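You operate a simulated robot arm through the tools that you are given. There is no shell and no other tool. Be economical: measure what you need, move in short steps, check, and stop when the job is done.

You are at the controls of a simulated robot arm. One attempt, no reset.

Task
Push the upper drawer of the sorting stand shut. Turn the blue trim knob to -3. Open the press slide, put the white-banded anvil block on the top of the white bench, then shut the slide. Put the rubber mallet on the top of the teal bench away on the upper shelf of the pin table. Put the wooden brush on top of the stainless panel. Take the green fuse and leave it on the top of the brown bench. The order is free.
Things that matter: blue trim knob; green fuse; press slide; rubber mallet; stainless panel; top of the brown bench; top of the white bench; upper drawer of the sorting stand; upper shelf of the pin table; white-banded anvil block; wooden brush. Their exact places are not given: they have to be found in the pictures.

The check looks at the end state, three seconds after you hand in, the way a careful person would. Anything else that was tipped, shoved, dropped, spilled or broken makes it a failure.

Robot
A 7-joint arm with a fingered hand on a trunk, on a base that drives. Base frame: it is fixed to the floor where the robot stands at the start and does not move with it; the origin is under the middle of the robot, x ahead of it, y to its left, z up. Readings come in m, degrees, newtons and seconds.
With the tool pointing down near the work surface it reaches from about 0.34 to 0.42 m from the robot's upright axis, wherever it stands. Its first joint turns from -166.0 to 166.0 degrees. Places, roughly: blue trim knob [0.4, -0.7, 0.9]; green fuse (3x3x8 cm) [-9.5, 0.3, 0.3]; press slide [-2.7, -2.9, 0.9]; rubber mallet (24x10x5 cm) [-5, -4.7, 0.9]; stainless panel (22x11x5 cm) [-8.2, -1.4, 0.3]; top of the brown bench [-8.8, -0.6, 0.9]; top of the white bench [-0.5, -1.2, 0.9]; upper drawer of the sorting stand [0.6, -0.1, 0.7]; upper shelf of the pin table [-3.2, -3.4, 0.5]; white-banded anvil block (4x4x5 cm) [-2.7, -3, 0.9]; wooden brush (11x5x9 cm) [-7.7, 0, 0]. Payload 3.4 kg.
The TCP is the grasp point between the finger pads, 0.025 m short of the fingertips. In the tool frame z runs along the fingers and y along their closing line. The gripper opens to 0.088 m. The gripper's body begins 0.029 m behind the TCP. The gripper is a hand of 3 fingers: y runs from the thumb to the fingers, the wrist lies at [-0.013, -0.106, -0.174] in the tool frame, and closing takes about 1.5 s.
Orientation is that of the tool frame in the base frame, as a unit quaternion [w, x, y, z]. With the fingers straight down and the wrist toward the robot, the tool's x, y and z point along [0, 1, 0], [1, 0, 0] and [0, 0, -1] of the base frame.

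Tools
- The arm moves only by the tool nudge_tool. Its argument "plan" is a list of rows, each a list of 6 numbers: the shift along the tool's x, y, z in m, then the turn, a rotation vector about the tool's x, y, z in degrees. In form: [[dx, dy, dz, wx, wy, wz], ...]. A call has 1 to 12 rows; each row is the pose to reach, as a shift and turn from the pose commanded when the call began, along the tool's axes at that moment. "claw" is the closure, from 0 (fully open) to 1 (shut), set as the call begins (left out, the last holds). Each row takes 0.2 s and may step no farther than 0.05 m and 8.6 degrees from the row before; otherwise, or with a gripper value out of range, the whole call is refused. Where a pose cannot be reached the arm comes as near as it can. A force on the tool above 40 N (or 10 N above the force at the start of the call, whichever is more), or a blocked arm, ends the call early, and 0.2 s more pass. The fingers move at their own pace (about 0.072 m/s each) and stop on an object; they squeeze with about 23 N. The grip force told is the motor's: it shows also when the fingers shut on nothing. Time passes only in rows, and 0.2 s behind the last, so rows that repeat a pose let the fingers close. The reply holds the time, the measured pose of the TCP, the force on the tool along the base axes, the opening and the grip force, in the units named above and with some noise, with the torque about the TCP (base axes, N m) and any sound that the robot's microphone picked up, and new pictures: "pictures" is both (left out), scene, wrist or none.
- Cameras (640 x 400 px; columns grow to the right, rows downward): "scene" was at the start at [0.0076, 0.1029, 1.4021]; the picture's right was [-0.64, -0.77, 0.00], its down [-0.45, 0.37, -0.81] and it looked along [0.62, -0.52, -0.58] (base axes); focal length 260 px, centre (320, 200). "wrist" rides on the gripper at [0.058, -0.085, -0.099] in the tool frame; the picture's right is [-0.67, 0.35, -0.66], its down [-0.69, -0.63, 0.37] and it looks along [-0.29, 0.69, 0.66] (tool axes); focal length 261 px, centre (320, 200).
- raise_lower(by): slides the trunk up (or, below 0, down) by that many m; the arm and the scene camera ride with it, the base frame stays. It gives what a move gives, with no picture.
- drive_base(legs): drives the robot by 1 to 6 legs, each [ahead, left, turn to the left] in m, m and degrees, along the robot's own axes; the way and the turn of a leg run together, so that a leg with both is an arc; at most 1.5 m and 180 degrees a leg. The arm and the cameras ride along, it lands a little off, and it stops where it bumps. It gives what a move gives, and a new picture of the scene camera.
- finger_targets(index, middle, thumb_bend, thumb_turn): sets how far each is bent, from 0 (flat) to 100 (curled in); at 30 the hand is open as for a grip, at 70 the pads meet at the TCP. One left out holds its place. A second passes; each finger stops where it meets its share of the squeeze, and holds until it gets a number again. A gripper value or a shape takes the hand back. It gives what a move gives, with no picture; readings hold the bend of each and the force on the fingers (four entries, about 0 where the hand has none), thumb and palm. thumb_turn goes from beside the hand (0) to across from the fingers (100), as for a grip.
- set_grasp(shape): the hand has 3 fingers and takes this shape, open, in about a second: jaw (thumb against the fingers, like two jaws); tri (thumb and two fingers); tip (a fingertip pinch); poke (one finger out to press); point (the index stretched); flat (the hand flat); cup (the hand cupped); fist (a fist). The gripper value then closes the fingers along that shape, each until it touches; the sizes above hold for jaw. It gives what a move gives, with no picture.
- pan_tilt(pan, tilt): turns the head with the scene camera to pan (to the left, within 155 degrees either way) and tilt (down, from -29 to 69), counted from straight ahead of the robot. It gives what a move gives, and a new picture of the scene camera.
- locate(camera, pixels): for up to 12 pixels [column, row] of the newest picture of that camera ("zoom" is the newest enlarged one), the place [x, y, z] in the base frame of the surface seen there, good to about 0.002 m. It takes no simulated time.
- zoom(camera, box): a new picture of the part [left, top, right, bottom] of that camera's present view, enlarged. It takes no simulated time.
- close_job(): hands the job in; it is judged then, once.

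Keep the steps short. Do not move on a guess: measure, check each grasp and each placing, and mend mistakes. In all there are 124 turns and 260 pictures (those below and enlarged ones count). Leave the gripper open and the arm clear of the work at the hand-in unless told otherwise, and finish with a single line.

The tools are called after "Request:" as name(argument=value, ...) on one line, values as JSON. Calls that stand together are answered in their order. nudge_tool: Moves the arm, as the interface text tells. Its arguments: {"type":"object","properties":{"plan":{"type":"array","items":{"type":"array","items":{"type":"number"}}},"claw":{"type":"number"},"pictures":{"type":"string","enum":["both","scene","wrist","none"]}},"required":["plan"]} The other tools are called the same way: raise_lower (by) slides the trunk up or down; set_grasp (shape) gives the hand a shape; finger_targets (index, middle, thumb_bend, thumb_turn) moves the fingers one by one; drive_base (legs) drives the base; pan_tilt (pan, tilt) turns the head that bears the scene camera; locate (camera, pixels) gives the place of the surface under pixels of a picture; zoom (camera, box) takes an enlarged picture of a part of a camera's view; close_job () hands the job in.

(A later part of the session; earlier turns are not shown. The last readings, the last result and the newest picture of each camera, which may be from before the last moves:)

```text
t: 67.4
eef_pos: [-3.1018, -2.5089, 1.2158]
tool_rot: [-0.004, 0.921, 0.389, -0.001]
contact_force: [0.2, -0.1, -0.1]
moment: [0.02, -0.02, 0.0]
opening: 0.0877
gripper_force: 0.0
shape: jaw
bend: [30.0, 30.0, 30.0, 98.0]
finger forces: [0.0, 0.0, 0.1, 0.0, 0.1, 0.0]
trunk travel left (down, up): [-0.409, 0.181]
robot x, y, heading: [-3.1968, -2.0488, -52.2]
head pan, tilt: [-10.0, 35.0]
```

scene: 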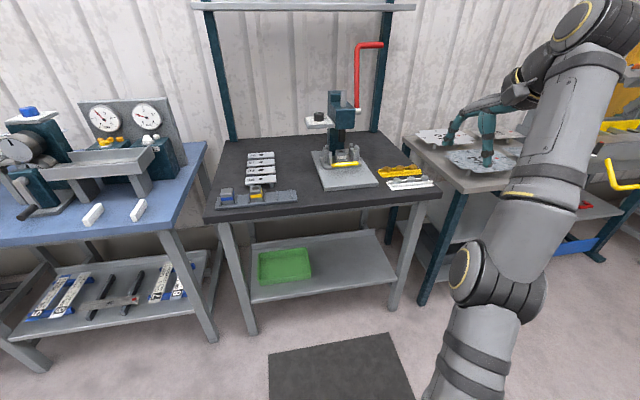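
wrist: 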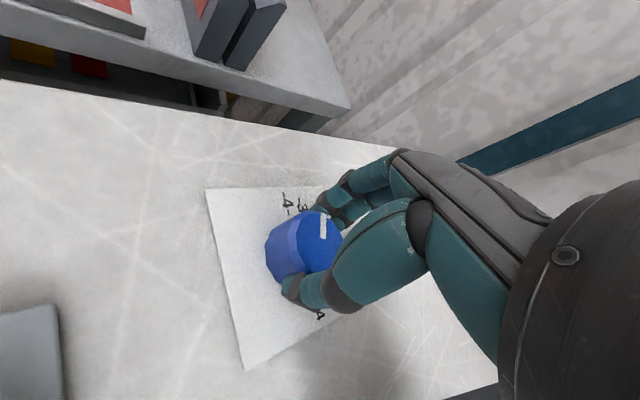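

The press is at (340,130). Zoom in.

Request:
zoom(camera="scene", box=[290, 70, 450, 210])

Request:
locate(camera="scene", pixels=[[345, 164], [322, 152], [377, 183], [327, 190], [318, 118], [345, 115], [380, 45], [250, 210], [420, 200], [358, 162], [335, 155], [400, 180]])

```text
2.86 times, centred on (370, 140) of scene
```

zoom: 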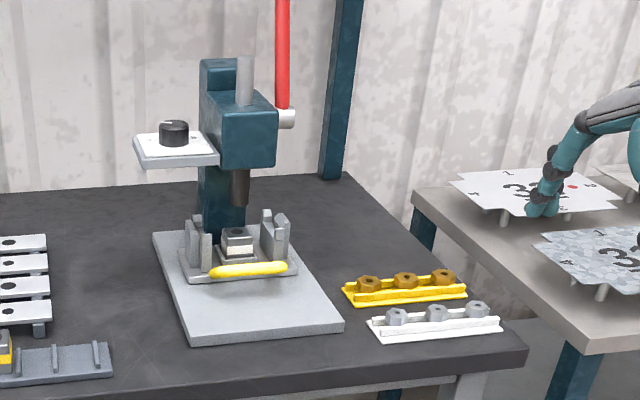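

```text
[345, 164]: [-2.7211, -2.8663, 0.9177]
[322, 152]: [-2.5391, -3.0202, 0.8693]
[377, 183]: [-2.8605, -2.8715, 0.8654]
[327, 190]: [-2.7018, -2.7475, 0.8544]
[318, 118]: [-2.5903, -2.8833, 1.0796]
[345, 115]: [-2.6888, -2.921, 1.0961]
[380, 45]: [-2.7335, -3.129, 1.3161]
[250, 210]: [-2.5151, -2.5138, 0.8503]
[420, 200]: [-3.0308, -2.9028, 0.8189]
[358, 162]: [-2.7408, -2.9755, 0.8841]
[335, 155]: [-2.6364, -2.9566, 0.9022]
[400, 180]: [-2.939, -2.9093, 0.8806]
```

Request:
zoom(camera="scene", box=[324, 130, 372, 170])

Request:
locate(camera="zoom", pixels=[[205, 260], [420, 240], [300, 255], [195, 220], [190, 150], [260, 150], [225, 190], [225, 210], [390, 100], [275, 210], [215, 70], [270, 60]])

```text
10.00 times, centred on (348, 150) of scene
```

zoom: 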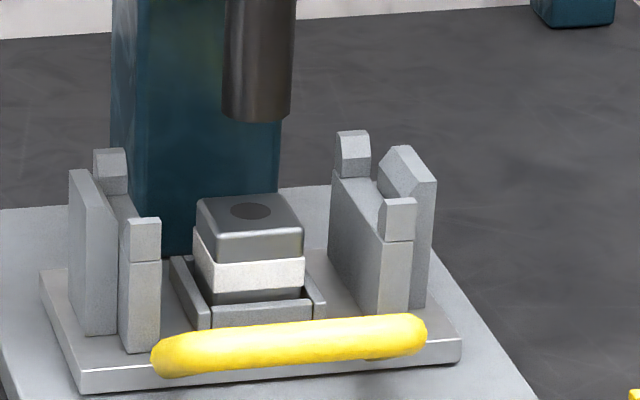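

```text
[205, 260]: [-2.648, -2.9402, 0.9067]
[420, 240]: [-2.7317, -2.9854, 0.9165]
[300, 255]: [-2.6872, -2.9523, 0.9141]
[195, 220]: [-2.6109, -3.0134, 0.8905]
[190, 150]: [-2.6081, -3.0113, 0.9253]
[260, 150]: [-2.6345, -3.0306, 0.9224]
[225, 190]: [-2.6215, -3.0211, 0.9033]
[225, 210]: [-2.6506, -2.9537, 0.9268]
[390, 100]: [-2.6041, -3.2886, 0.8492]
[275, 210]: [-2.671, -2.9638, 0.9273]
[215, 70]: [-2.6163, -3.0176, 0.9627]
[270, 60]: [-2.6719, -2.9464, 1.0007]
```

Request:
locate(camera="zoom", pixels=[[160, 358], [290, 345], [420, 330], [255, 112], [140, 225], [398, 205], [355, 140], [410, 155], [90, 175], [250, 240], [80, 375], [460, 350]])

Request:
locate(camera="zoom", pixels=[[290, 325], [290, 365], [290, 305], [203, 205], [300, 210], [250, 198], [255, 258]])

```text
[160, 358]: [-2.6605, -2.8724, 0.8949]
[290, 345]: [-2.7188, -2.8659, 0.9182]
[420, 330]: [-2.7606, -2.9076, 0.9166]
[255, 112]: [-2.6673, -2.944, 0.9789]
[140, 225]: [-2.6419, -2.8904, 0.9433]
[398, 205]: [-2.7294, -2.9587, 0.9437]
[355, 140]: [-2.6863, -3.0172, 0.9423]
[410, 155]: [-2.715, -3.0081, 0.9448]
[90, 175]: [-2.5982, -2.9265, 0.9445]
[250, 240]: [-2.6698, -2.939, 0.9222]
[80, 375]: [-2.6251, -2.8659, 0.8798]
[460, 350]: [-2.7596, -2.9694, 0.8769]
```

```text
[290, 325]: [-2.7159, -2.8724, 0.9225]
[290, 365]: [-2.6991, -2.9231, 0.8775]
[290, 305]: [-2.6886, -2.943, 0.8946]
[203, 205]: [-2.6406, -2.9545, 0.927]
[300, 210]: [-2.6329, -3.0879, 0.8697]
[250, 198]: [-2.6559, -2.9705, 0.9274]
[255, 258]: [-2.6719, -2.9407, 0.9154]
```

Handle bar at ≈(−2.717,−2.868,0.915), 55 mm in front of the tray; block centre ≈(−2.662,−2.955), top 0.927. Drive to the bench and square the hand, half closing it.

Request:
drive_base(legs=[[0, 0.08, 0], [0.38, 0, 0]])

Request:
nudge_tool(plan=[[0, 0, 0, 0, 0, 4], [0, 0, 0, 0, 0, 8]], claw=0.4, pictures="both")

```text
t: 70.5
eef_pos: [-2.7947, -2.7722, 1.216]
tool_rot: [-0.003, 0.921, 0.391, -0.001]
contact_force: [-0.5, 0.3, 0.9]
moment: [-0.03, 0.02, 0.01]
opening: 0.0876
gripper_force: 0.1
shape: jaw
bend: [30.0, 30.0, 30.0, 98.0]
finger forces: [0.0, 0.1, 0.1, 0.0, 0.1, 0.0]
trunk travel left (down, up): [-0.409, 0.181]
robot x, y, heading: [-2.8946, -2.3135, -51.9]
head pan, tilt: [-10.0, 35.0]
```

scene: 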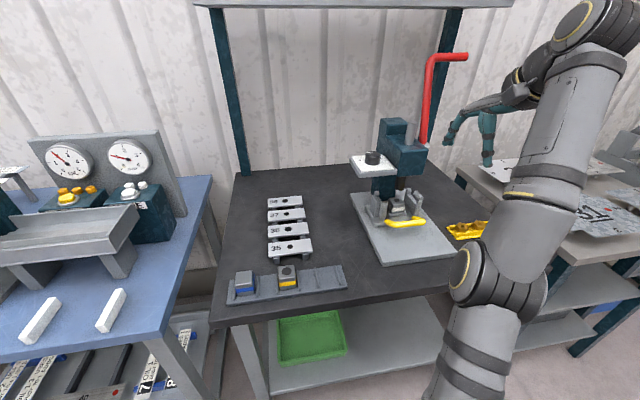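

```text
t: 71.1
eef_pos: [-2.7927, -2.7746, 1.222]
tool_rot: [-0.004, 0.946, 0.326, -0.001]
contact_force: [-0.5, -0.2, 0.2]
moment: [0.0, -0.01, 0.01]
opening: 0.0531
gripper_force: 0.0
shape: jaw
bend: [29.0, 40.0, 64.0, 100.0]
finger forces: [0.0, 0.0, 0.0, 0.1, 0.0, 0.1]
out of reach, approached as far as the arm can: row 1, 2
trunk travel left (down, up): [-0.409, 0.181]
robot x, y, heading: [-2.8963, -2.3128, -52.1]
head pan, tilt: [-10.0, 35.0]
```

scene: 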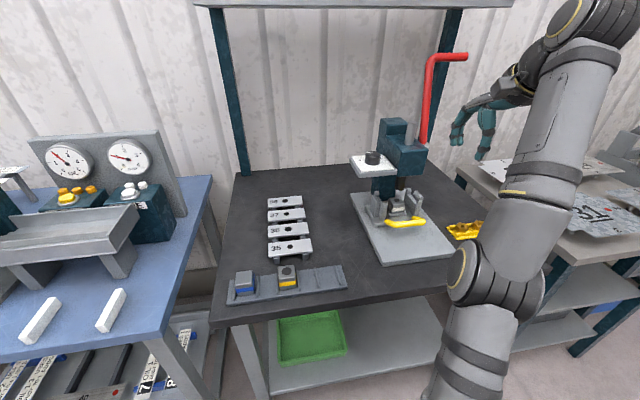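
wrist: 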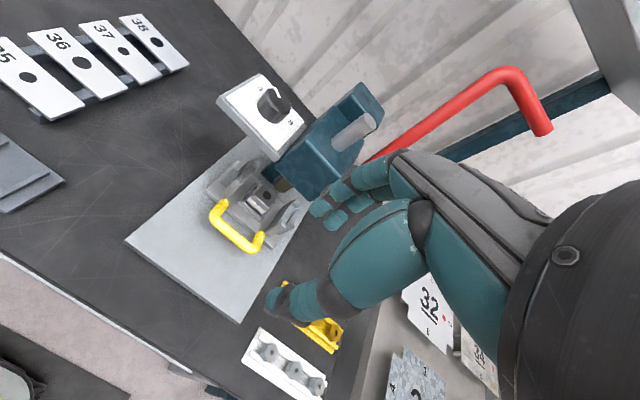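

Request:
zoom(camera="wrist", box=[180, 130, 340, 270])

Request:
locate(camera="wrist", pixels=[[217, 222], [234, 238], [252, 250], [222, 203], [262, 236], [262, 194], [268, 203], [255, 200]])

```text
2.86 times, centred on (260, 200) of wrist
```

zoom: 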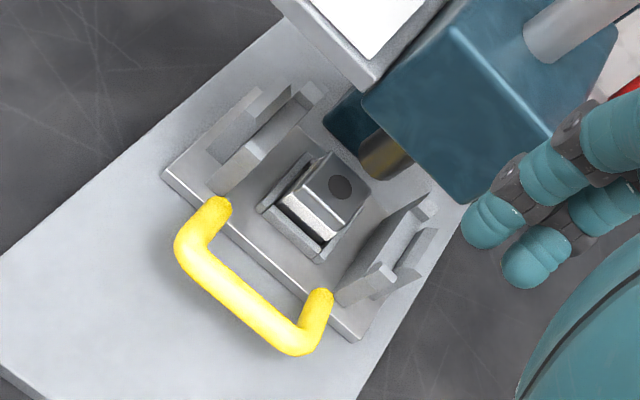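

```text
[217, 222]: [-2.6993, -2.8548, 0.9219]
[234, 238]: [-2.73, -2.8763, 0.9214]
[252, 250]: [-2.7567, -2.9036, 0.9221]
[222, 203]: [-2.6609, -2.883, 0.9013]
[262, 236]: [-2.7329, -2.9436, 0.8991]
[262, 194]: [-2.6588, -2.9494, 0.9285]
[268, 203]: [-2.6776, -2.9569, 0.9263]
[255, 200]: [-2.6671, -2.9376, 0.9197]
```

Request:
locate(camera="wrist", pixels=[[318, 209], [333, 222], [270, 298], [275, 305]])

Request:
nudge_tool(plan=[[0, 0, 0, 0, 0, 0], [0, 0, 0, 0, 0, 0]], pictures="none")

```text
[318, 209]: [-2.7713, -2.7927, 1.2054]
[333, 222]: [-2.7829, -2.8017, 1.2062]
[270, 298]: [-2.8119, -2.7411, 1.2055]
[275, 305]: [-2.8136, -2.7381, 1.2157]
```

```text
t: 71.7
eef_pos: [-2.7944, -2.7745, 1.2219]
tool_rot: [-0.005, 0.945, 0.326, -0.001]
contact_force: [-0.4, 0.1, 0.0]
moment: [-0.02, -0.01, -0.03]
opening: 0.0534
gripper_force: 0.0
shape: jaw
bend: [29.0, 40.0, 64.0, 100.0]
finger forces: [0.0, 0.0, 0.0, 0.1, 0.1, 0.0]
trunk travel left (down, up): [-0.409, 0.181]
robot x, y, heading: [-2.8966, -2.3116, -52.1]
head pan, tilt: [-10.0, 35.0]
```

Fingertips ±3 cm about the TCP. Approach above the bar, stopping at TCP z≈0.965.

Request:
nudge_tool(plan=[[0, 0.01, 0.045, 0, 0, 0], [0, 0.02, 0.09, 0, 0, 0], [0, 0.03, 0.135, 0, 0, 0], [-0.005, 0.045, 0.18, 0, 0, 0], [-0.01, 0.065, 0.22, 0, 0, 0], [-0.01, 0.095, 0.25, 0, 0, 0], [-0.01, 0.12, 0.257, 0, 0, 0]], pictures="both")

```text
t: 73.3
eef_pos: [-2.736, -2.9536, 1.005]
tool_rot: [0.001, 0.949, 0.316, -0.003]
contact_force: [-13.6, -4.4, 4.4]
moment: [0.24, -0.8, -0.2]
opening: 0.0532
gripper_force: 0.0
shape: jaw
bend: [29.0, 40.0, 64.0, 100.0]
finger forces: [1.1, 0.0, 0.1, 0.1, 0.1, 12.6]
out of reach, approached as far as the arm can: row 1, 2, 3, 4, 5, 6, 7
trunk travel left (down, up): [-0.409, 0.181]
robot x, y, heading: [-2.8971, -2.3171, -52.2]
head pan, tilt: [-10.0, 35.0]
stopped in row 7: the force on the tool passed its limit at 50 N (the readings are from after the stop); the commanded pose is now the measured one
```

scene: 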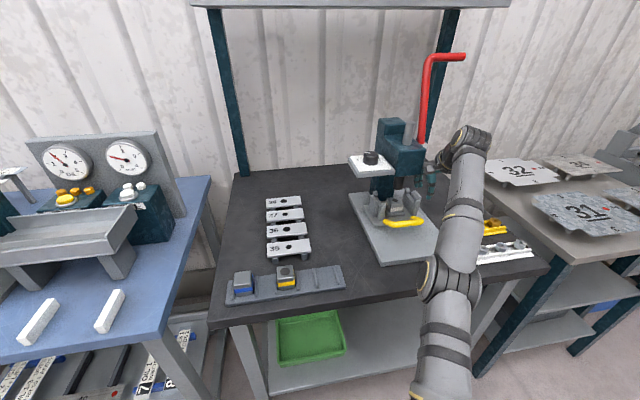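
wrist: 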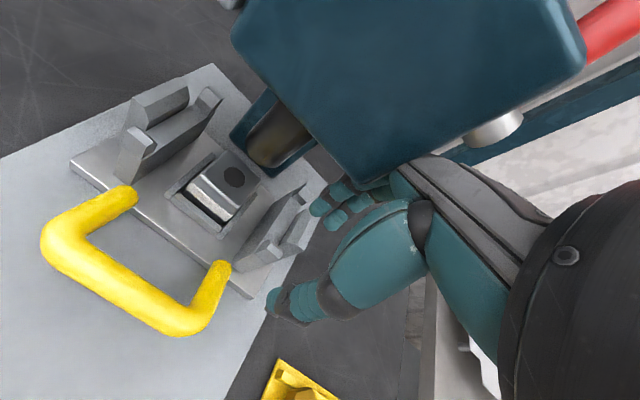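

The commanded pose had carried an unreachable offset, so the hand touched the press head on its right side. Back straight off.

Request:
nudge_tool(plan=[[-0.01, -0.02, 0, 0, 0, 0], [-0.01, -0.05, 0, 0, 0, 0], [-0.01, -0.09, 0, 0, 0, 0], [-0.01, -0.13, 0, 0, 0, 0]], pictures="both")

```text
t: 74.3
eef_pos: [-2.8123, -2.9338, 1.0465]
tool_rot: [-0.001, 0.948, 0.319, -0.004]
contact_force: [0.2, -0.8, 0.5]
moment: [0.0, -0.01, 0.04]
opening: 0.0533
gripper_force: 0.1
shape: jaw
bend: [29.0, 40.0, 64.0, 100.0]
finger forces: [0.1, 0.1, 0.1, 0.0, 0.1, 0.1]
out of reach, approached as far as the arm can: row 1, 2, 3, 4
trunk travel left (down, up): [-0.409, 0.181]
robot x, y, heading: [-2.8937, -2.3115, -51.8]
head pan, tilt: [-10.0, 35.0]
```

scene: 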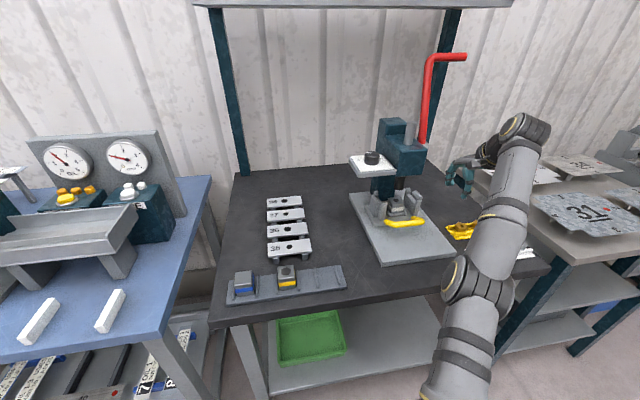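
wrist: 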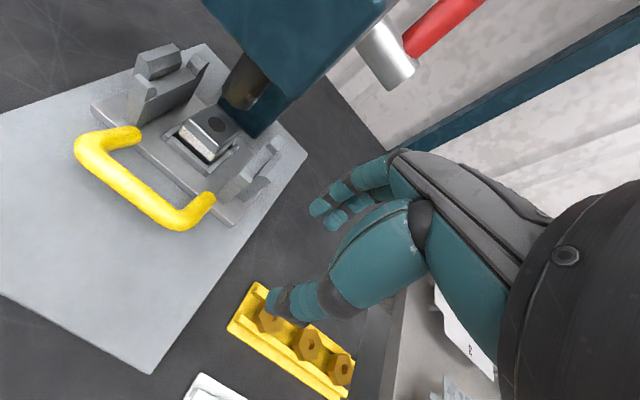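

The arm seems stuck against a joint limit since the knob turn. Drive back clear and swivel the hand clockwise to free it.

Request:
drive_base(legs=[[-0.35, 0, 0]])

Request:
nudge_tool(plan=[[0, 0, 0, 0, 0, 8], [0, 0, 0, 0, 0, 16], [0, 0, 0, 0, 0, 24], [0, 0, 0, 0, 0, 24]], claw=0, pictures="scene")

```text
t: 76.6
eef_pos: [-3.0307, -2.6579, 1.0479]
tool_rot: [-0.001, 0.95, 0.313, -0.004]
contact_force: [-0.7, -0.3, -0.5]
moment: [0.01, 0.01, 0.0]
opening: 0.0528
gripper_force: 0.1
shape: jaw
bend: [29.0, 40.0, 64.0, 100.0]
finger forces: [0.0, 0.1, 0.1, 0.0, 0.0, 0.0]
trunk travel left (down, up): [-0.409, 0.181]
robot x, y, heading: [-3.1029, -2.0374, -52.7]
head pan, tilt: [-10.0, 35.0]
```

scene: 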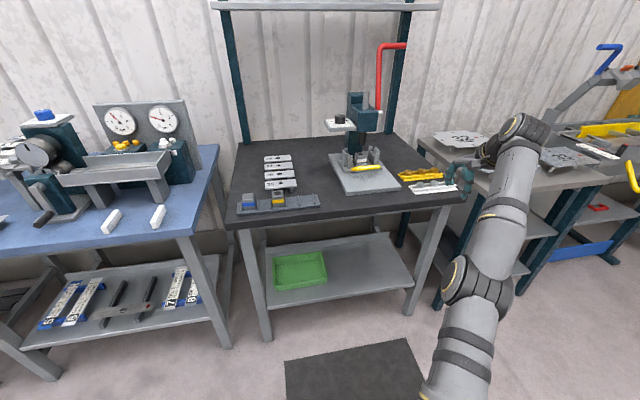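

```text
t: 77.6
eef_pos: [-3.0292, -2.6767, 1.0573]
tool_rot: [0.0, 0.994, 0.109, -0.004]
contact_force: [0.7, -0.1, 0.3]
moment: [-0.03, 0.01, -0.02]
opening: 0.0877
gripper_force: 0.0
shape: jaw
bend: [30.0, 30.0, 30.0, 98.0]
finger forces: [0.1, 0.0, 0.0, 0.0, 0.0, 0.1]
out of reach, approached as far as the arm can: row 1, 2, 3, 4
trunk travel left (down, up): [-0.409, 0.181]
robot x, y, heading: [-3.105, -2.0388, -52.6]
head pan, tilt: [-10.0, 35.0]
```

scene: 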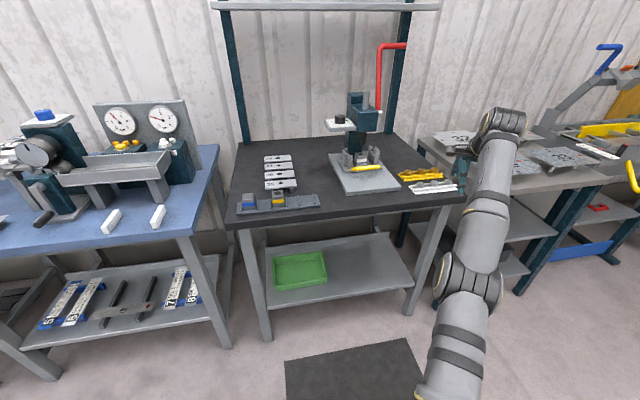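

Request:
nudge_tool(plan=[[0, 0.02, 0.03, 0, 0, 0], [0, 0.04, 0.06, 0, 0, 0], [0, 0.06, 0.09, 0, 0, 0], [0, 0.08, 0.12, 0, 0, 0], [0, 0.08, 0.12, 0, 0, 0]], pictures="none")

```text
t: 78.8
eef_pos: [-3.0138, -2.7354, 0.9321]
tool_rot: [0.001, 0.994, 0.11, -0.004]
contact_force: [0.0, -0.1, 0.3]
moment: [0.01, -0.04, -0.02]
opening: 0.0875
gripper_force: 0.0
shape: jaw
bend: [30.0, 30.0, 30.0, 98.0]
finger forces: [0.1, 0.0, 0.0, 0.0, 0.0, 0.0]
out of reach, approached as far as the arm can: row 2, 3, 4, 5
trunk travel left (down, up): [-0.409, 0.181]
robot x, y, heading: [-3.1071, -2.0409, -52.7]
head pan, tilt: [-10.0, 35.0]
```

Request:
nudge_tool(plan=[[0, -0.04, 0, 0, 0, -4], [0, -0.08, 0, 0, 0, -8], [0, -0.12, 0, 0, 0, -12], [0.02, -0.16, 0, 0, 0, -16], [0.04, -0.2, 0, 0, 0, -20], [0.06, -0.24, 0, 0, 0, -24], [0.08, -0.26, 0, 0, 0, -24]], pictures="scene")

```text
t: 80.4
eef_pos: [-2.9898, -2.4664, 0.9303]
tool_rot: [0.0, 0.949, 0.314, -0.004]
contact_force: [0.3, 0.5, 0.6]
moment: [-0.01, -0.02, -0.03]
opening: 0.0875
gripper_force: 0.1
shape: jaw
bend: [30.0, 30.0, 30.0, 98.0]
finger forces: [0.0, 0.0, 0.0, 0.0, 0.0, 0.0]
trunk travel left (down, up): [-0.409, 0.181]
robot x, y, heading: [-3.1099, -2.0408, -52.5]
head pan, tilt: [-10.0, 35.0]
```

scene: 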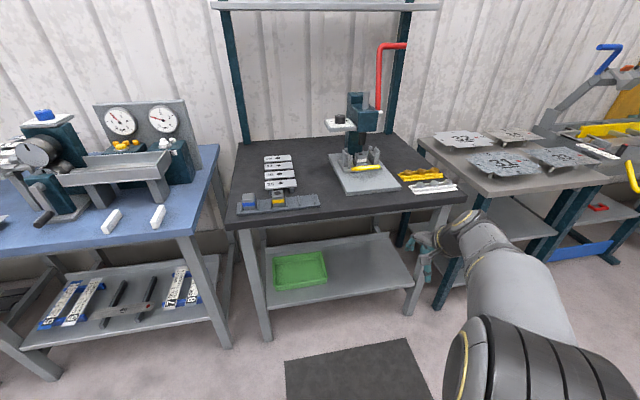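

Freed: the arm is fine low; I'll use the trunk for vertical moves. Raise trunk 0.15, then drive up to the press again.

Request:
raise_lower(by=0.15)

Request:
drive_base(legs=[[0, -0.045, 0], [0.4, 0, 0]])

Request:
nudge_tool(plan=[[0, 0, 0, 0, 0, 0], [0, 0, 0, 0, 0, 0]], claw=0.4, pictures="both")

```text
t: 82.1
eef_pos: [-2.9911, -2.4674, 1.0808]
tool_rot: [0.0, 0.949, 0.314, -0.004]
contact_force: [0.0, -1.4, -0.2]
moment: [0.03, -0.01, 0.01]
opening: 0.0879
gripper_force: 0.0
shape: jaw
bend: [30.0, 30.0, 30.0, 98.0]
finger forces: [0.1, 0.1, 0.0, 0.0, 0.0, 0.1]
trunk travel left (down, up): [-0.559, 0.031]
robot x, y, heading: [-3.1088, -2.0391, -52.9]
head pan, tilt: [-10.0, 35.0]
```

```text
t: 85.1
eef_pos: [-2.7923, -2.803, 1.0801]
tool_rot: [-0.001, 0.95, 0.312, -0.004]
contact_force: [-0.8, -0.3, -0.1]
moment: [0.02, -0.02, -0.01]
opening: 0.0879
gripper_force: 0.0
shape: jaw
bend: [30.0, 30.0, 30.0, 98.0]
finger forces: [0.0, 0.0, 0.0, 0.0, 0.0, 0.1]
trunk travel left (down, up): [-0.559, 0.031]
robot x, y, heading: [-2.9066, -2.3731, -52.9]
head pan, tilt: [-10.0, 35.0]
```

scene: 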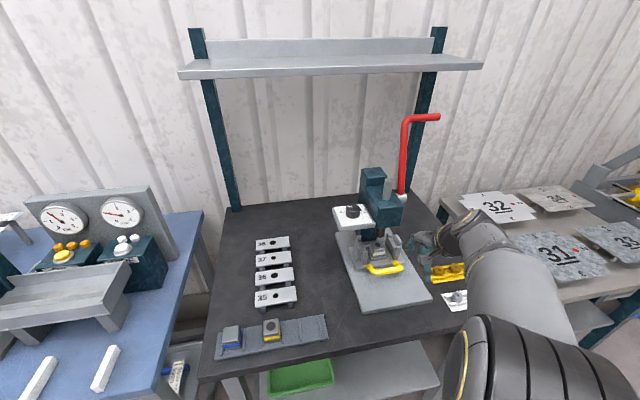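

```text
t: 85.7
eef_pos: [-2.7924, -2.803, 1.0804]
tool_rot: [-0.001, 0.95, 0.312, -0.003]
contact_force: [-0.9, 1.0, 0.7]
moment: [0.01, -0.02, -0.02]
opening: 0.0533
gripper_force: 0.0
shape: jaw
bend: [29.0, 40.0, 64.0, 100.0]
finger forces: [0.1, 0.0, 0.0, 0.0, 0.1, 0.0]
trunk travel left (down, up): [-0.559, 0.031]
robot x, y, heading: [-2.9059, -2.3756, -52.8]
head pan, tilt: [-10.0, 35.0]
```

scene: 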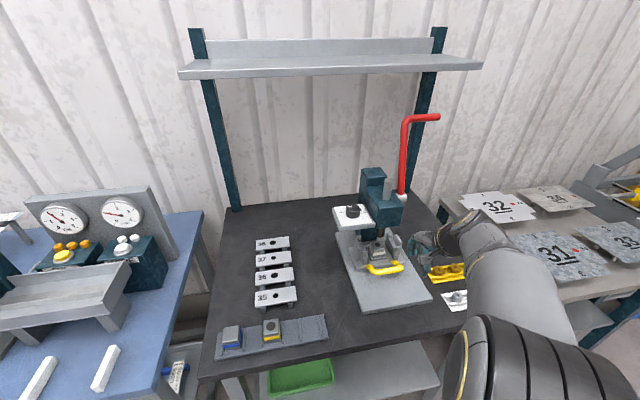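
wrist: 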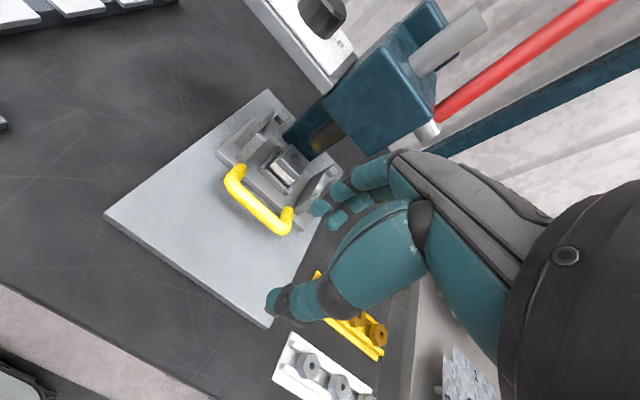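

Request:
locate(camera="wrist", pixels=[[234, 188], [254, 208], [274, 225], [289, 160], [283, 170], [270, 92], [106, 215], [268, 326], [318, 208], [334, 222]])

```text
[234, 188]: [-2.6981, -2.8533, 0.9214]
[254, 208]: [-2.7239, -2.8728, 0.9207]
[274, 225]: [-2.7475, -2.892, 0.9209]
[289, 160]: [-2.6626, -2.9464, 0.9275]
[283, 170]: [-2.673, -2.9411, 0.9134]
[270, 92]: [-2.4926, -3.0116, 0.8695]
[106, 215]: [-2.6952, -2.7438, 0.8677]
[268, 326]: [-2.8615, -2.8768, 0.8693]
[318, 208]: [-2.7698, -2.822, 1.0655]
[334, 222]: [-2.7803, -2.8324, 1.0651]
```

Press unmoved. Move over the bar (dx +0.010, dy +0.095), then down to TCP z 0.91.

Request:
nudge_tool(plan=[[0.005, 0.03, 0.02, 0, 0, -1], [0.01, 0.06, 0.05, 0, 0, -1.6], [0.01, 0.095, 0.08, 0, 0, -1.6], [0.01, 0.095, 0.11, 0, 0, -1.6], [0.01, 0.095, 0.14, 0, 0, -1.6], [0.01, 0.095, 0.17, 0, 0, -1.6]], pictures="both")

```text
t: 87.1
eef_pos: [-2.73, -2.8738, 0.909]
tool_rot: [0.0, 0.946, 0.325, -0.004]
contact_force: [0.6, -0.2, 0.0]
moment: [-0.02, 0.03, 0.0]
opening: 0.0531
gripper_force: 0.0
shape: jaw
bend: [29.0, 40.0, 64.0, 100.0]
finger forces: [0.0, 0.0, 0.0, 0.0, 0.0, 0.0]
trunk travel left (down, up): [-0.559, 0.031]
robot x, y, heading: [-2.909, -2.3754, -52.8]
head pan, tilt: [-10.0, 35.0]
```

scene: 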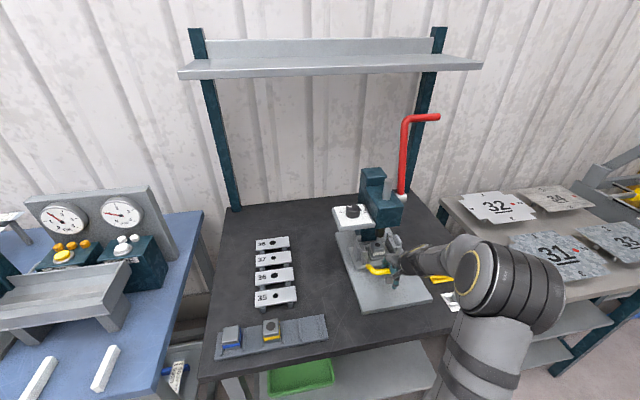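
wrist: 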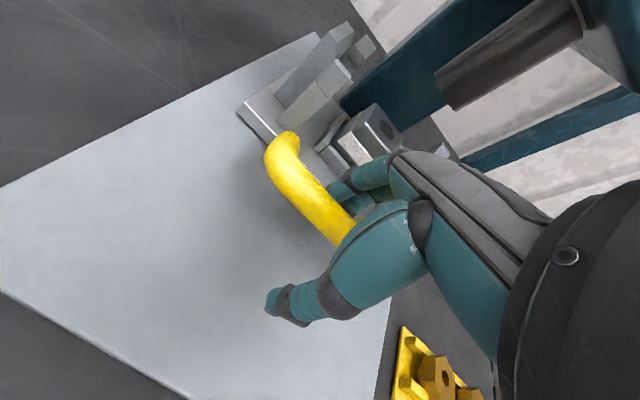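

Bar lies between thumb and fingers, no contact. Close and pull back in small steps.

Request:
nudge_tool(plan=[[0, 0, 0, 0, 0, 0], [0, 0, 0, 0, 0, 0], [0, 0, 0, 0, 0, 0], [0, 0, 0, 0, 0, 0], [0, 0, 0, 0, 0, 0], [0, -0.02, 0, 0, 0, 0], [0, -0.04, 0, 0, 0, 0], [0, -0.06, 0, 0, 0, 0], [0, -0.08, 0, 0, 0, 0]], claw=1, pictures="both")

```text
t: 89.1
eef_pos: [-2.7805, -2.8103, 0.9087]
tool_rot: [-0.002, 0.945, 0.326, -0.004]
contact_force: [-3.7, -0.4, -15.0]
moment: [0.09, 0.07, 0.0]
opening: 0.0001
gripper_force: 23.1
shape: jaw
bend: [73.0, 70.0, 47.0, 100.0]
finger forces: [11.4, 6.8, 0.0, 0.0, 20.4, 0.0]
trunk travel left (down, up): [-0.559, 0.031]
robot x, y, heading: [-2.9088, -2.3746, -52.7]
head pan, tilt: [-10.0, 35.0]
```

scene: 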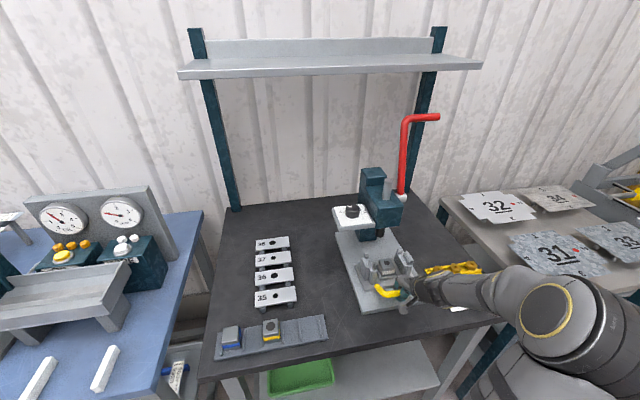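
wrist: 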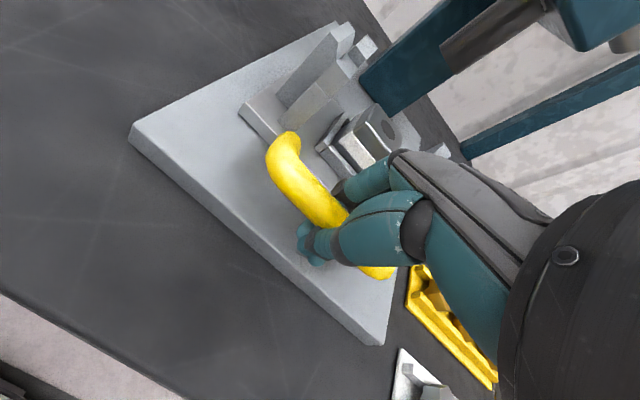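

Slide came 8 cm. Pull on until it stops.

Request:
nudge_tool(plan=[[0, -0.015, 0, 0, 0, 0], [0, -0.03, 0, 0, 0, 0], [0, -0.045, 0, 0, 0, 0], [0, -0.06, 0, 0, 0, 0], [0, -0.075, 0, 0, 0, 0], [0, -0.09, 0, 0, 0, 0]], pictures="both")

```text
t: 90.2
eef_pos: [-2.8136, -2.7678, 0.9113]
tool_rot: [0.001, 0.945, 0.326, -0.006]
contact_force: [14.7, -25.8, -31.5]
moment: [0.43, 0.28, -0.06]
opening: 0.0
gripper_force: 23.2
shape: jaw
bend: [73.0, 69.0, 50.0, 100.0]
finger forces: [27.6, 18.8, 0.1, 0.0, 15.6, 0.0]
trunk travel left (down, up): [-0.559, 0.031]
robot x, y, heading: [-2.9045, -2.3793, -52.6]
head pan, tilt: [-10.0, 35.0]
stopped in row 5: the force on the tool passed its limit at 46 N (the readings are from after the stop); the commanded pose is now the measured one
```

scene: 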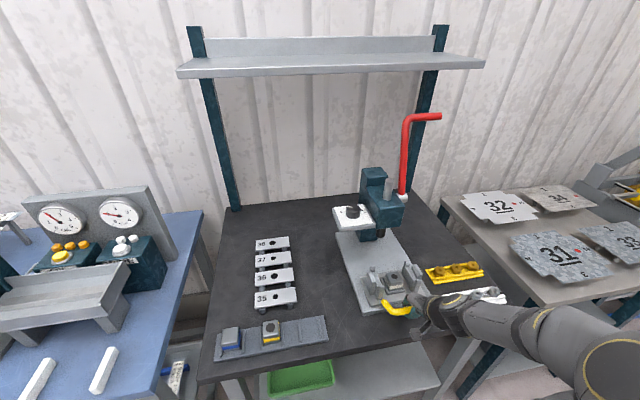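
wrist: 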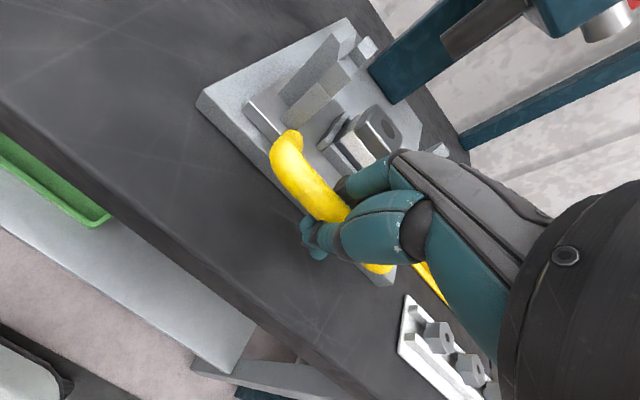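

Hit the end stop (46 N): slide fully open. Open the fingers partly and rise.

Request:
nudge_tool(plan=[[0, 0.003, 0, 0, 0, 0], [0, 0.003, 0, 0, 0, 0], [0, 0.003, 0, 0, 0, 0], [0, 0.003, 0, 0, 0, 0], [0, 0.003, -0.03, 0, 0, 0], [0, 0.003, -0.06, 0, 0, 0], [0, 0.003, -0.1, 0, 0, 0], [0, 0.003, -0.14, 0, 0, 0]], claw=0.4, pictures="both")

```text
t: 92.0
eef_pos: [-2.814, -2.7631, 1.0513]
tool_rot: [0.003, 0.945, 0.326, -0.005]
contact_force: [0.4, 0.1, 0.5]
moment: [0.02, 0.02, -0.01]
opening: 0.0525
gripper_force: 0.2
shape: jaw
bend: [29.0, 41.0, 65.0, 100.0]
finger forces: [0.0, 0.0, 0.1, 0.0, 0.0, 0.0]
trunk travel left (down, up): [-0.559, 0.031]
robot x, y, heading: [-2.9053, -2.3758, -52.9]
head pan, tilt: [-10.0, 35.0]
```

scene: 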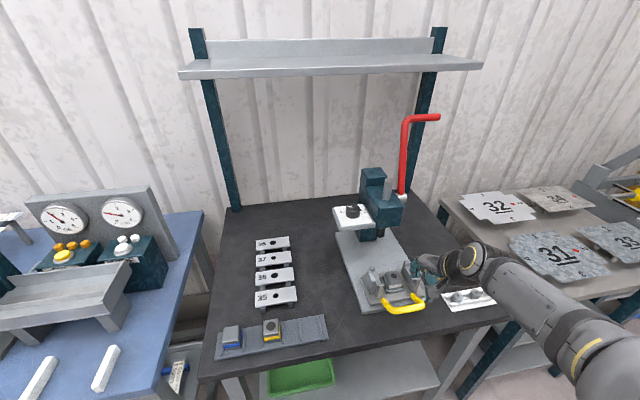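
wrist: 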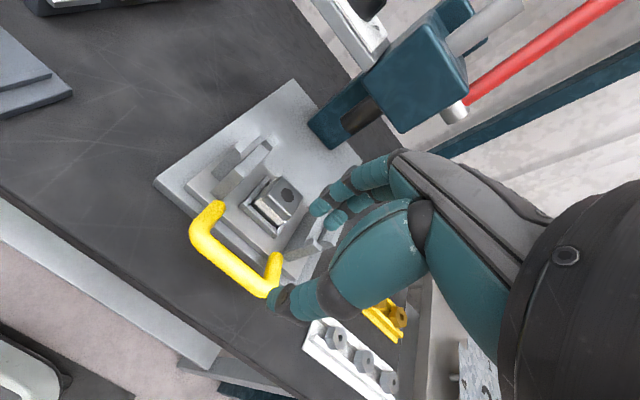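

Request:
zoom(camera="wrist", box=[190, 120, 350, 280])

Request:
locate(camera="wrist", pixels=[[286, 194], [276, 182], [300, 196], [265, 197], [280, 210], [285, 178], [243, 205], [281, 232], [316, 205], [333, 221], [275, 300], [260, 148]])

```text
2.50 times, centred on (270, 200) of wrist
```

zoom: 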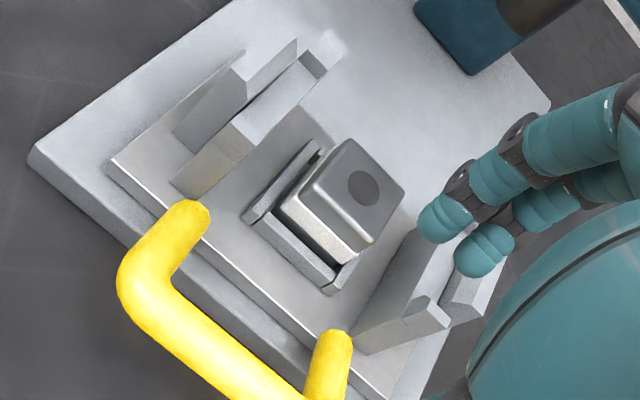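

```text
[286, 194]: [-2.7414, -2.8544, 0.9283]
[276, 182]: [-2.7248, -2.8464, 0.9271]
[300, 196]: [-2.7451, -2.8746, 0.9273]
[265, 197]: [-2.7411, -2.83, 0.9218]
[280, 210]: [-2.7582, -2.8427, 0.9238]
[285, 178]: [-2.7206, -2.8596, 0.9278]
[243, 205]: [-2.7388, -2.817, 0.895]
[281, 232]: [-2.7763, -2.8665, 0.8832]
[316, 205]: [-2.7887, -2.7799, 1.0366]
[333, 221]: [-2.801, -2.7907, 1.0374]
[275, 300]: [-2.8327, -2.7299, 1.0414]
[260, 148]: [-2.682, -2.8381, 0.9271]
```

Block centre ≈(−2.742,−2.854), top 0.928; nest wall top 0.895. Move +0.116 forward and down to TCP z≈0.922.

Request:
nudge_tool(plan=[[0, 0.04, 0, 0, 0, 0], [0, 0.08, 0, 0, 0, 0], [0, 0.116, 0.02, 0, 0, 0], [0, 0.116, 0.06, 0, 0, 0], [0, 0.116, 0.1, 0, 0, 0], [0, 0.116, 0.129, 0, 0, 0]], claw=0.15, pictures="both")

```text
t: 93.4
eef_pos: [-2.7443, -2.8557, 0.9234]
tool_rot: [0.002, 0.945, 0.327, -0.004]
contact_force: [-0.7, -0.2, 0.6]
moment: [0.03, -0.01, 0.01]
opening: 0.0747
gripper_force: 0.1
shape: jaw
bend: [27.0, 33.0, 43.0, 99.0]
finger forces: [0.0, 0.1, 0.0, 0.1, 0.1, 0.0]
trunk travel left (down, up): [-0.559, 0.031]
robot x, y, heading: [-2.9059, -2.3735, -52.9]
head pan, tilt: [-10.0, 35.0]
```

scene: 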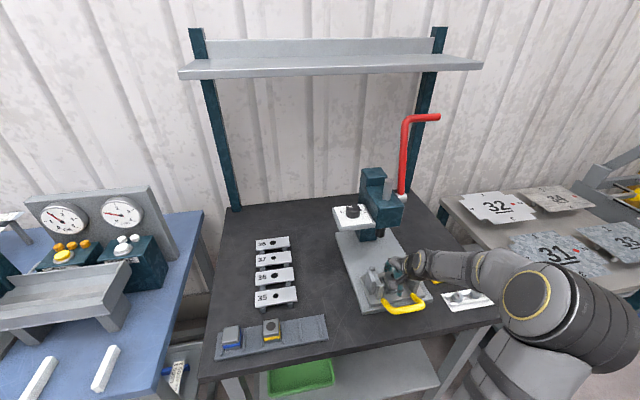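
wrist: 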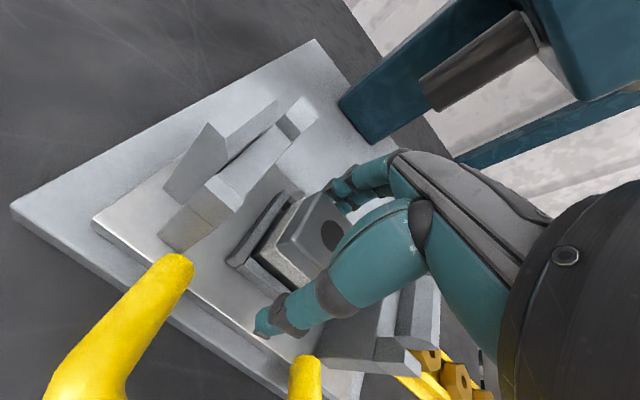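

Request:
nudge_tool(plan=[[0, 0, 0, 0, 0, 0], [0, 0, 0, 0, 0, 0], [0, 0, 0, 0, 0, 0], [0, 0, 0, 0, 0, 0], [0, 0, 0, 0, 0, 0], [0, 0, 0, 0, 0, 0]], claw=1, pictures="wrist")

```text
t: 94.8
eef_pos: [-2.7434, -2.8545, 0.9226]
tool_rot: [0.002, 0.945, 0.326, -0.004]
contact_force: [-0.4, 0.5, -0.2]
moment: [-0.02, 0.0, 0.01]
opening: 0.0348
gripper_force: 22.8
shape: jaw
bend: [74.0, 47.0, 73.0, 100.0]
finger forces: [13.2, 7.3, 0.1, 0.0, 20.7, 0.1]
trunk travel left (down, up): [-0.559, 0.031]
robot x, y, heading: [-2.9043, -2.3744, -52.9]
head pan, tilt: [-10.0, 35.0]
```

wrist: 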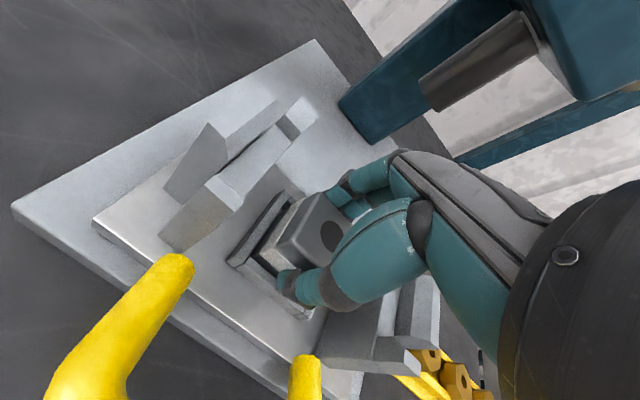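

Gripped (22.8 N, opening 35 mm). Lift straight up.

Request:
nudge_tool(plan=[[0, 0, -0.02, 0, 0, 0], [0, 0, -0.04, 0, 0, 0], [0, 0, -0.08, 0, 0, 0], [0, 0, -0.12, 0, 0, 0], [0, -0.04, -0.13, 0, 0, 0], [0, -0.08, -0.13, 0, 0, 0], [0, -0.12, -0.13, 0, 0, 0]], pictures="both")

```text
t: 96.4
eef_pos: [-2.8134, -2.7569, 1.053]
tool_rot: [0.003, 0.945, 0.327, -0.004]
contact_force: [-0.3, 0.5, -3.4]
moment: [-0.02, -0.02, -0.01]
opening: 0.0342
gripper_force: 22.9
shape: jaw
bend: [74.0, 48.0, 73.0, 100.0]
finger forces: [13.6, 7.6, 0.0, 0.0, 20.9, 0.0]
trunk travel left (down, up): [-0.559, 0.031]
robot x, y, heading: [-2.9088, -2.3759, -52.6]
head pan, tilt: [-10.0, 35.0]
```

scene: 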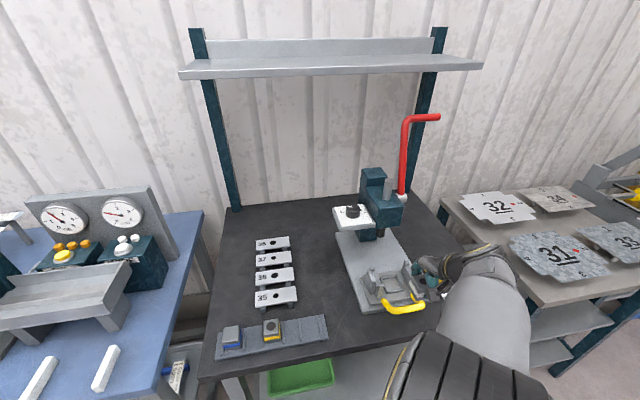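
wrist: 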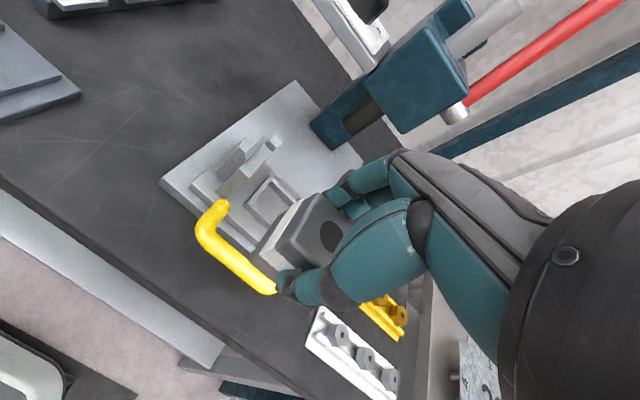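

Block is held and the nest is empty. Drive to the white bench, 2.8 m to the left.

Request:
drive_base(legs=[[-0.42, 0, 0.6], [0, 1.4, 0], [0, 1.37, 0]])

```text
t: 111.8
eef_pos: [-0.8656, -0.8088, 1.0519]
tool_rot: [0.002, 0.948, 0.317, -0.004]
contact_force: [0.3, 0.0, -3.8]
moment: [-0.03, 0.02, -0.01]
opening: 0.0345
gripper_force: 22.9
shape: jaw
bend: [74.0, 48.0, 73.0, 100.0]
finger forces: [13.5, 7.5, 0.0, 0.0, 20.8, 0.0]
trunk travel left (down, up): [-0.559, 0.031]
robot x, y, heading: [-0.9515, -0.4204, -53.9]
head pan, tilt: [-10.0, 35.0]
```

scene: 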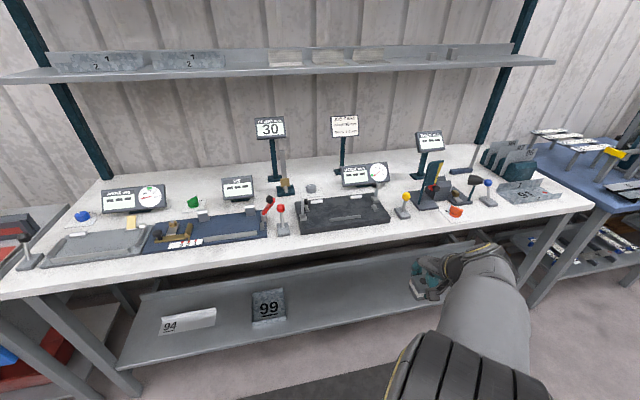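

Request:
locate(camera="scene", pixels=[[430, 225], [440, 218], [455, 217], [403, 213], [490, 200], [455, 212], [300, 228], [388, 220], [290, 245], [285, 232], [425, 205], [440, 235]])

Request:
zoom(camera="scene", box=[360, 140, 580, 270])

```text
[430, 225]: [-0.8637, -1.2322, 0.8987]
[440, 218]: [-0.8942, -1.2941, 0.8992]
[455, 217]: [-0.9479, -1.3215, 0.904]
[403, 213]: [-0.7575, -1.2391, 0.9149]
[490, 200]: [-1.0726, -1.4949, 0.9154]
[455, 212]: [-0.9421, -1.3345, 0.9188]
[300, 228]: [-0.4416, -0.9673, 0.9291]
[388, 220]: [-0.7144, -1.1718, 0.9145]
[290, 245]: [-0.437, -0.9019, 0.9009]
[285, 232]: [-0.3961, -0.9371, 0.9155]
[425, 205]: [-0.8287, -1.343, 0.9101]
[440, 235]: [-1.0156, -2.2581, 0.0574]
```

```text
2.91 times, centred on (470, 205) of scene
```

zoom: 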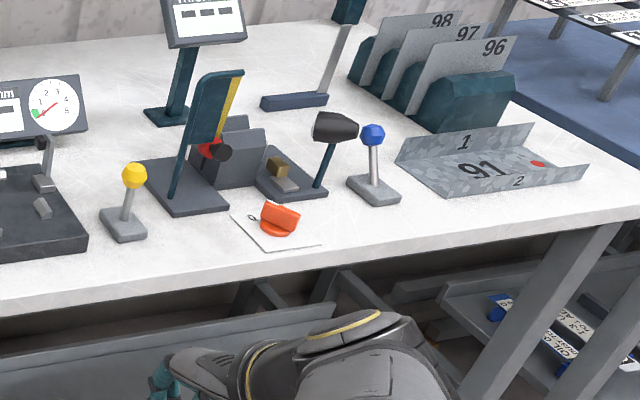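

Request:
locate(camera="zoom", pixels=[[173, 190], [200, 100], [222, 153], [150, 175], [185, 215], [225, 207], [235, 212], [120, 240], [145, 235], [200, 270], [130, 175], [270, 245]])

```text
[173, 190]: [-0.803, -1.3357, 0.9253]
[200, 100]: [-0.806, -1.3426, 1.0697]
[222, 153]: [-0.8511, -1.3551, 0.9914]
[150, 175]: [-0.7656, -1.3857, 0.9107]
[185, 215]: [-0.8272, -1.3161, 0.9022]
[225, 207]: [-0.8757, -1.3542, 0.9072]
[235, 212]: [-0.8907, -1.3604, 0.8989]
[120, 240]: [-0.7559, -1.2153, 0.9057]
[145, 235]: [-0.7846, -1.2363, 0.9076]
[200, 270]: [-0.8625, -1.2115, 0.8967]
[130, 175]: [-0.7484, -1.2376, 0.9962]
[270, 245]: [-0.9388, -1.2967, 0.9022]
```

Request:
locate(camera="zoom", pixels=[[320, 245], [380, 206], [400, 195], [350, 190], [403, 163], [447, 194], [420, 225], [360, 240], [585, 180], [375, 130], [278, 205], [415, 200]])

```text
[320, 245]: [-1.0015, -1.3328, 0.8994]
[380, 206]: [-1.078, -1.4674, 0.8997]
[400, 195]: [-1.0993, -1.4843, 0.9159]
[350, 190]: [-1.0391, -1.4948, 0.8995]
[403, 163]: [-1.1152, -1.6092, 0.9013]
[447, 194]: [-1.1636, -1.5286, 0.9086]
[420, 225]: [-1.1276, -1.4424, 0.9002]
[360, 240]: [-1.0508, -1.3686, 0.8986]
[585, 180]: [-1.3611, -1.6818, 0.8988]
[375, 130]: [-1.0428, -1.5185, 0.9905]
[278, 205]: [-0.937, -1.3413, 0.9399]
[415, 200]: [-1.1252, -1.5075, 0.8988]
```

Free spot at ≈(−1.025,−1.396), between the orange knob card and the blue joystick. Drive so the hand comes in front of it.

Request:
drive_base(legs=[[0, -0.5, 1.9], [0.28, 0, 0]])

Request:
pan_tilt(pan=-5, tilt=50)

```text
t: 116.3
eef_pos: [-1.0664, -1.3214, 1.0546]
tool_rot: [0.002, 0.943, 0.334, -0.005]
contact_force: [0.1, 0.3, -3.9]
moment: [0.03, -0.03, -0.01]
opening: 0.0346
gripper_force: 22.7
shape: jaw
bend: [74.0, 48.0, 73.0, 100.0]
finger forces: [13.4, 7.5, 0.0, 0.1, 20.8, 0.1]
trunk travel left (down, up): [-0.559, 0.031]
robot x, y, heading: [-1.1641, -0.9388, -51.8]
head pan, tilt: [-10.0, 35.0]
```

scene: 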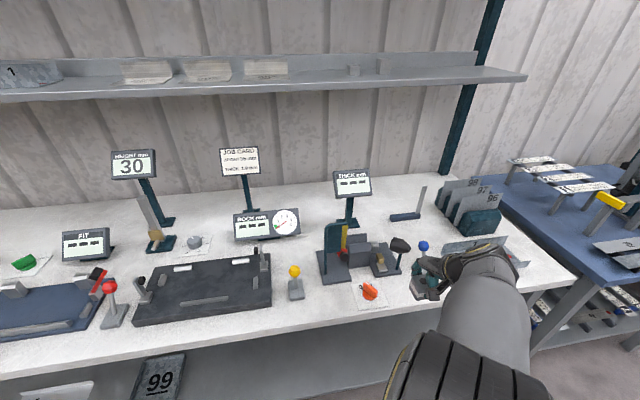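

```text
t: 117.0
eef_pos: [-1.066, -1.3221, 1.0526]
tool_rot: [0.003, 0.942, 0.336, -0.005]
contact_force: [-0.5, -0.3, -4.1]
moment: [0.01, -0.02, 0.03]
opening: 0.0344
gripper_force: 22.7
shape: jaw
bend: [74.0, 48.0, 73.0, 100.0]
finger forces: [13.4, 7.5, 0.0, 0.0, 20.9, 0.1]
trunk travel left (down, up): [-0.559, 0.031]
robot x, y, heading: [-1.1661, -0.9399, -51.7]
head pan, tilt: [-5.0, 50.0]
```

scene: 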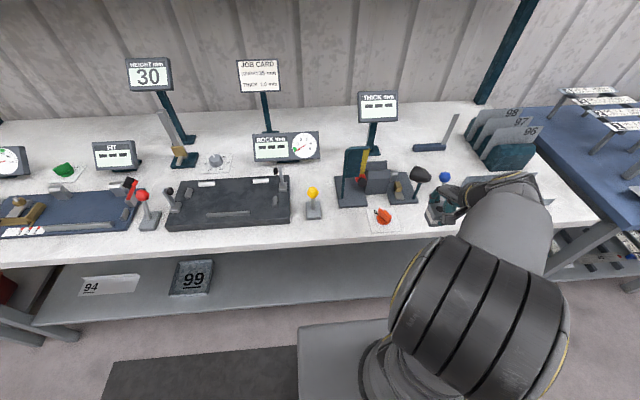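

Request:
nudge_tool(plan=[[-0.005, 0.03, 0.0, 0, 0, 0], [-0.012, 0.06, 0.02, 0, 0, 0], [-0.012, 0.084, 0.05, 0, 0, 0], [-0.012, 0.084, 0.075, 0, 0, 0]], pictures="both")

```text
t: 118.0
eef_pos: [-1.0234, -1.3955, 0.9794]
tool_rot: [0.002, 0.943, 0.334, -0.005]
contact_force: [0.3, -0.3, -2.8]
moment: [0.01, -0.01, 0.01]
opening: 0.0338
gripper_force: 22.7
shape: jaw
bend: [74.0, 49.0, 73.0, 100.0]
finger forces: [14.4, 7.8, 0.0, 0.1, 22.2, 0.0]
trunk travel left (down, up): [-0.559, 0.031]
robot x, y, heading: [-1.1662, -0.9385, -51.9]
head pan, tilt: [-5.0, 50.0]
```

scene: 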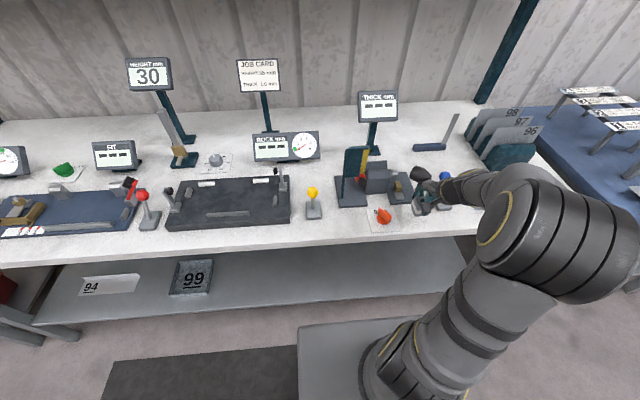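
wrist: 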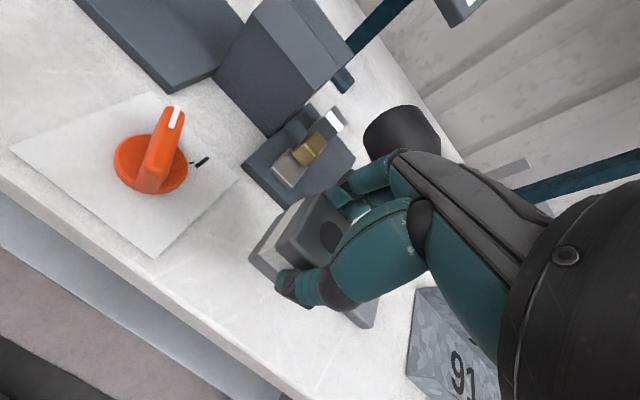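

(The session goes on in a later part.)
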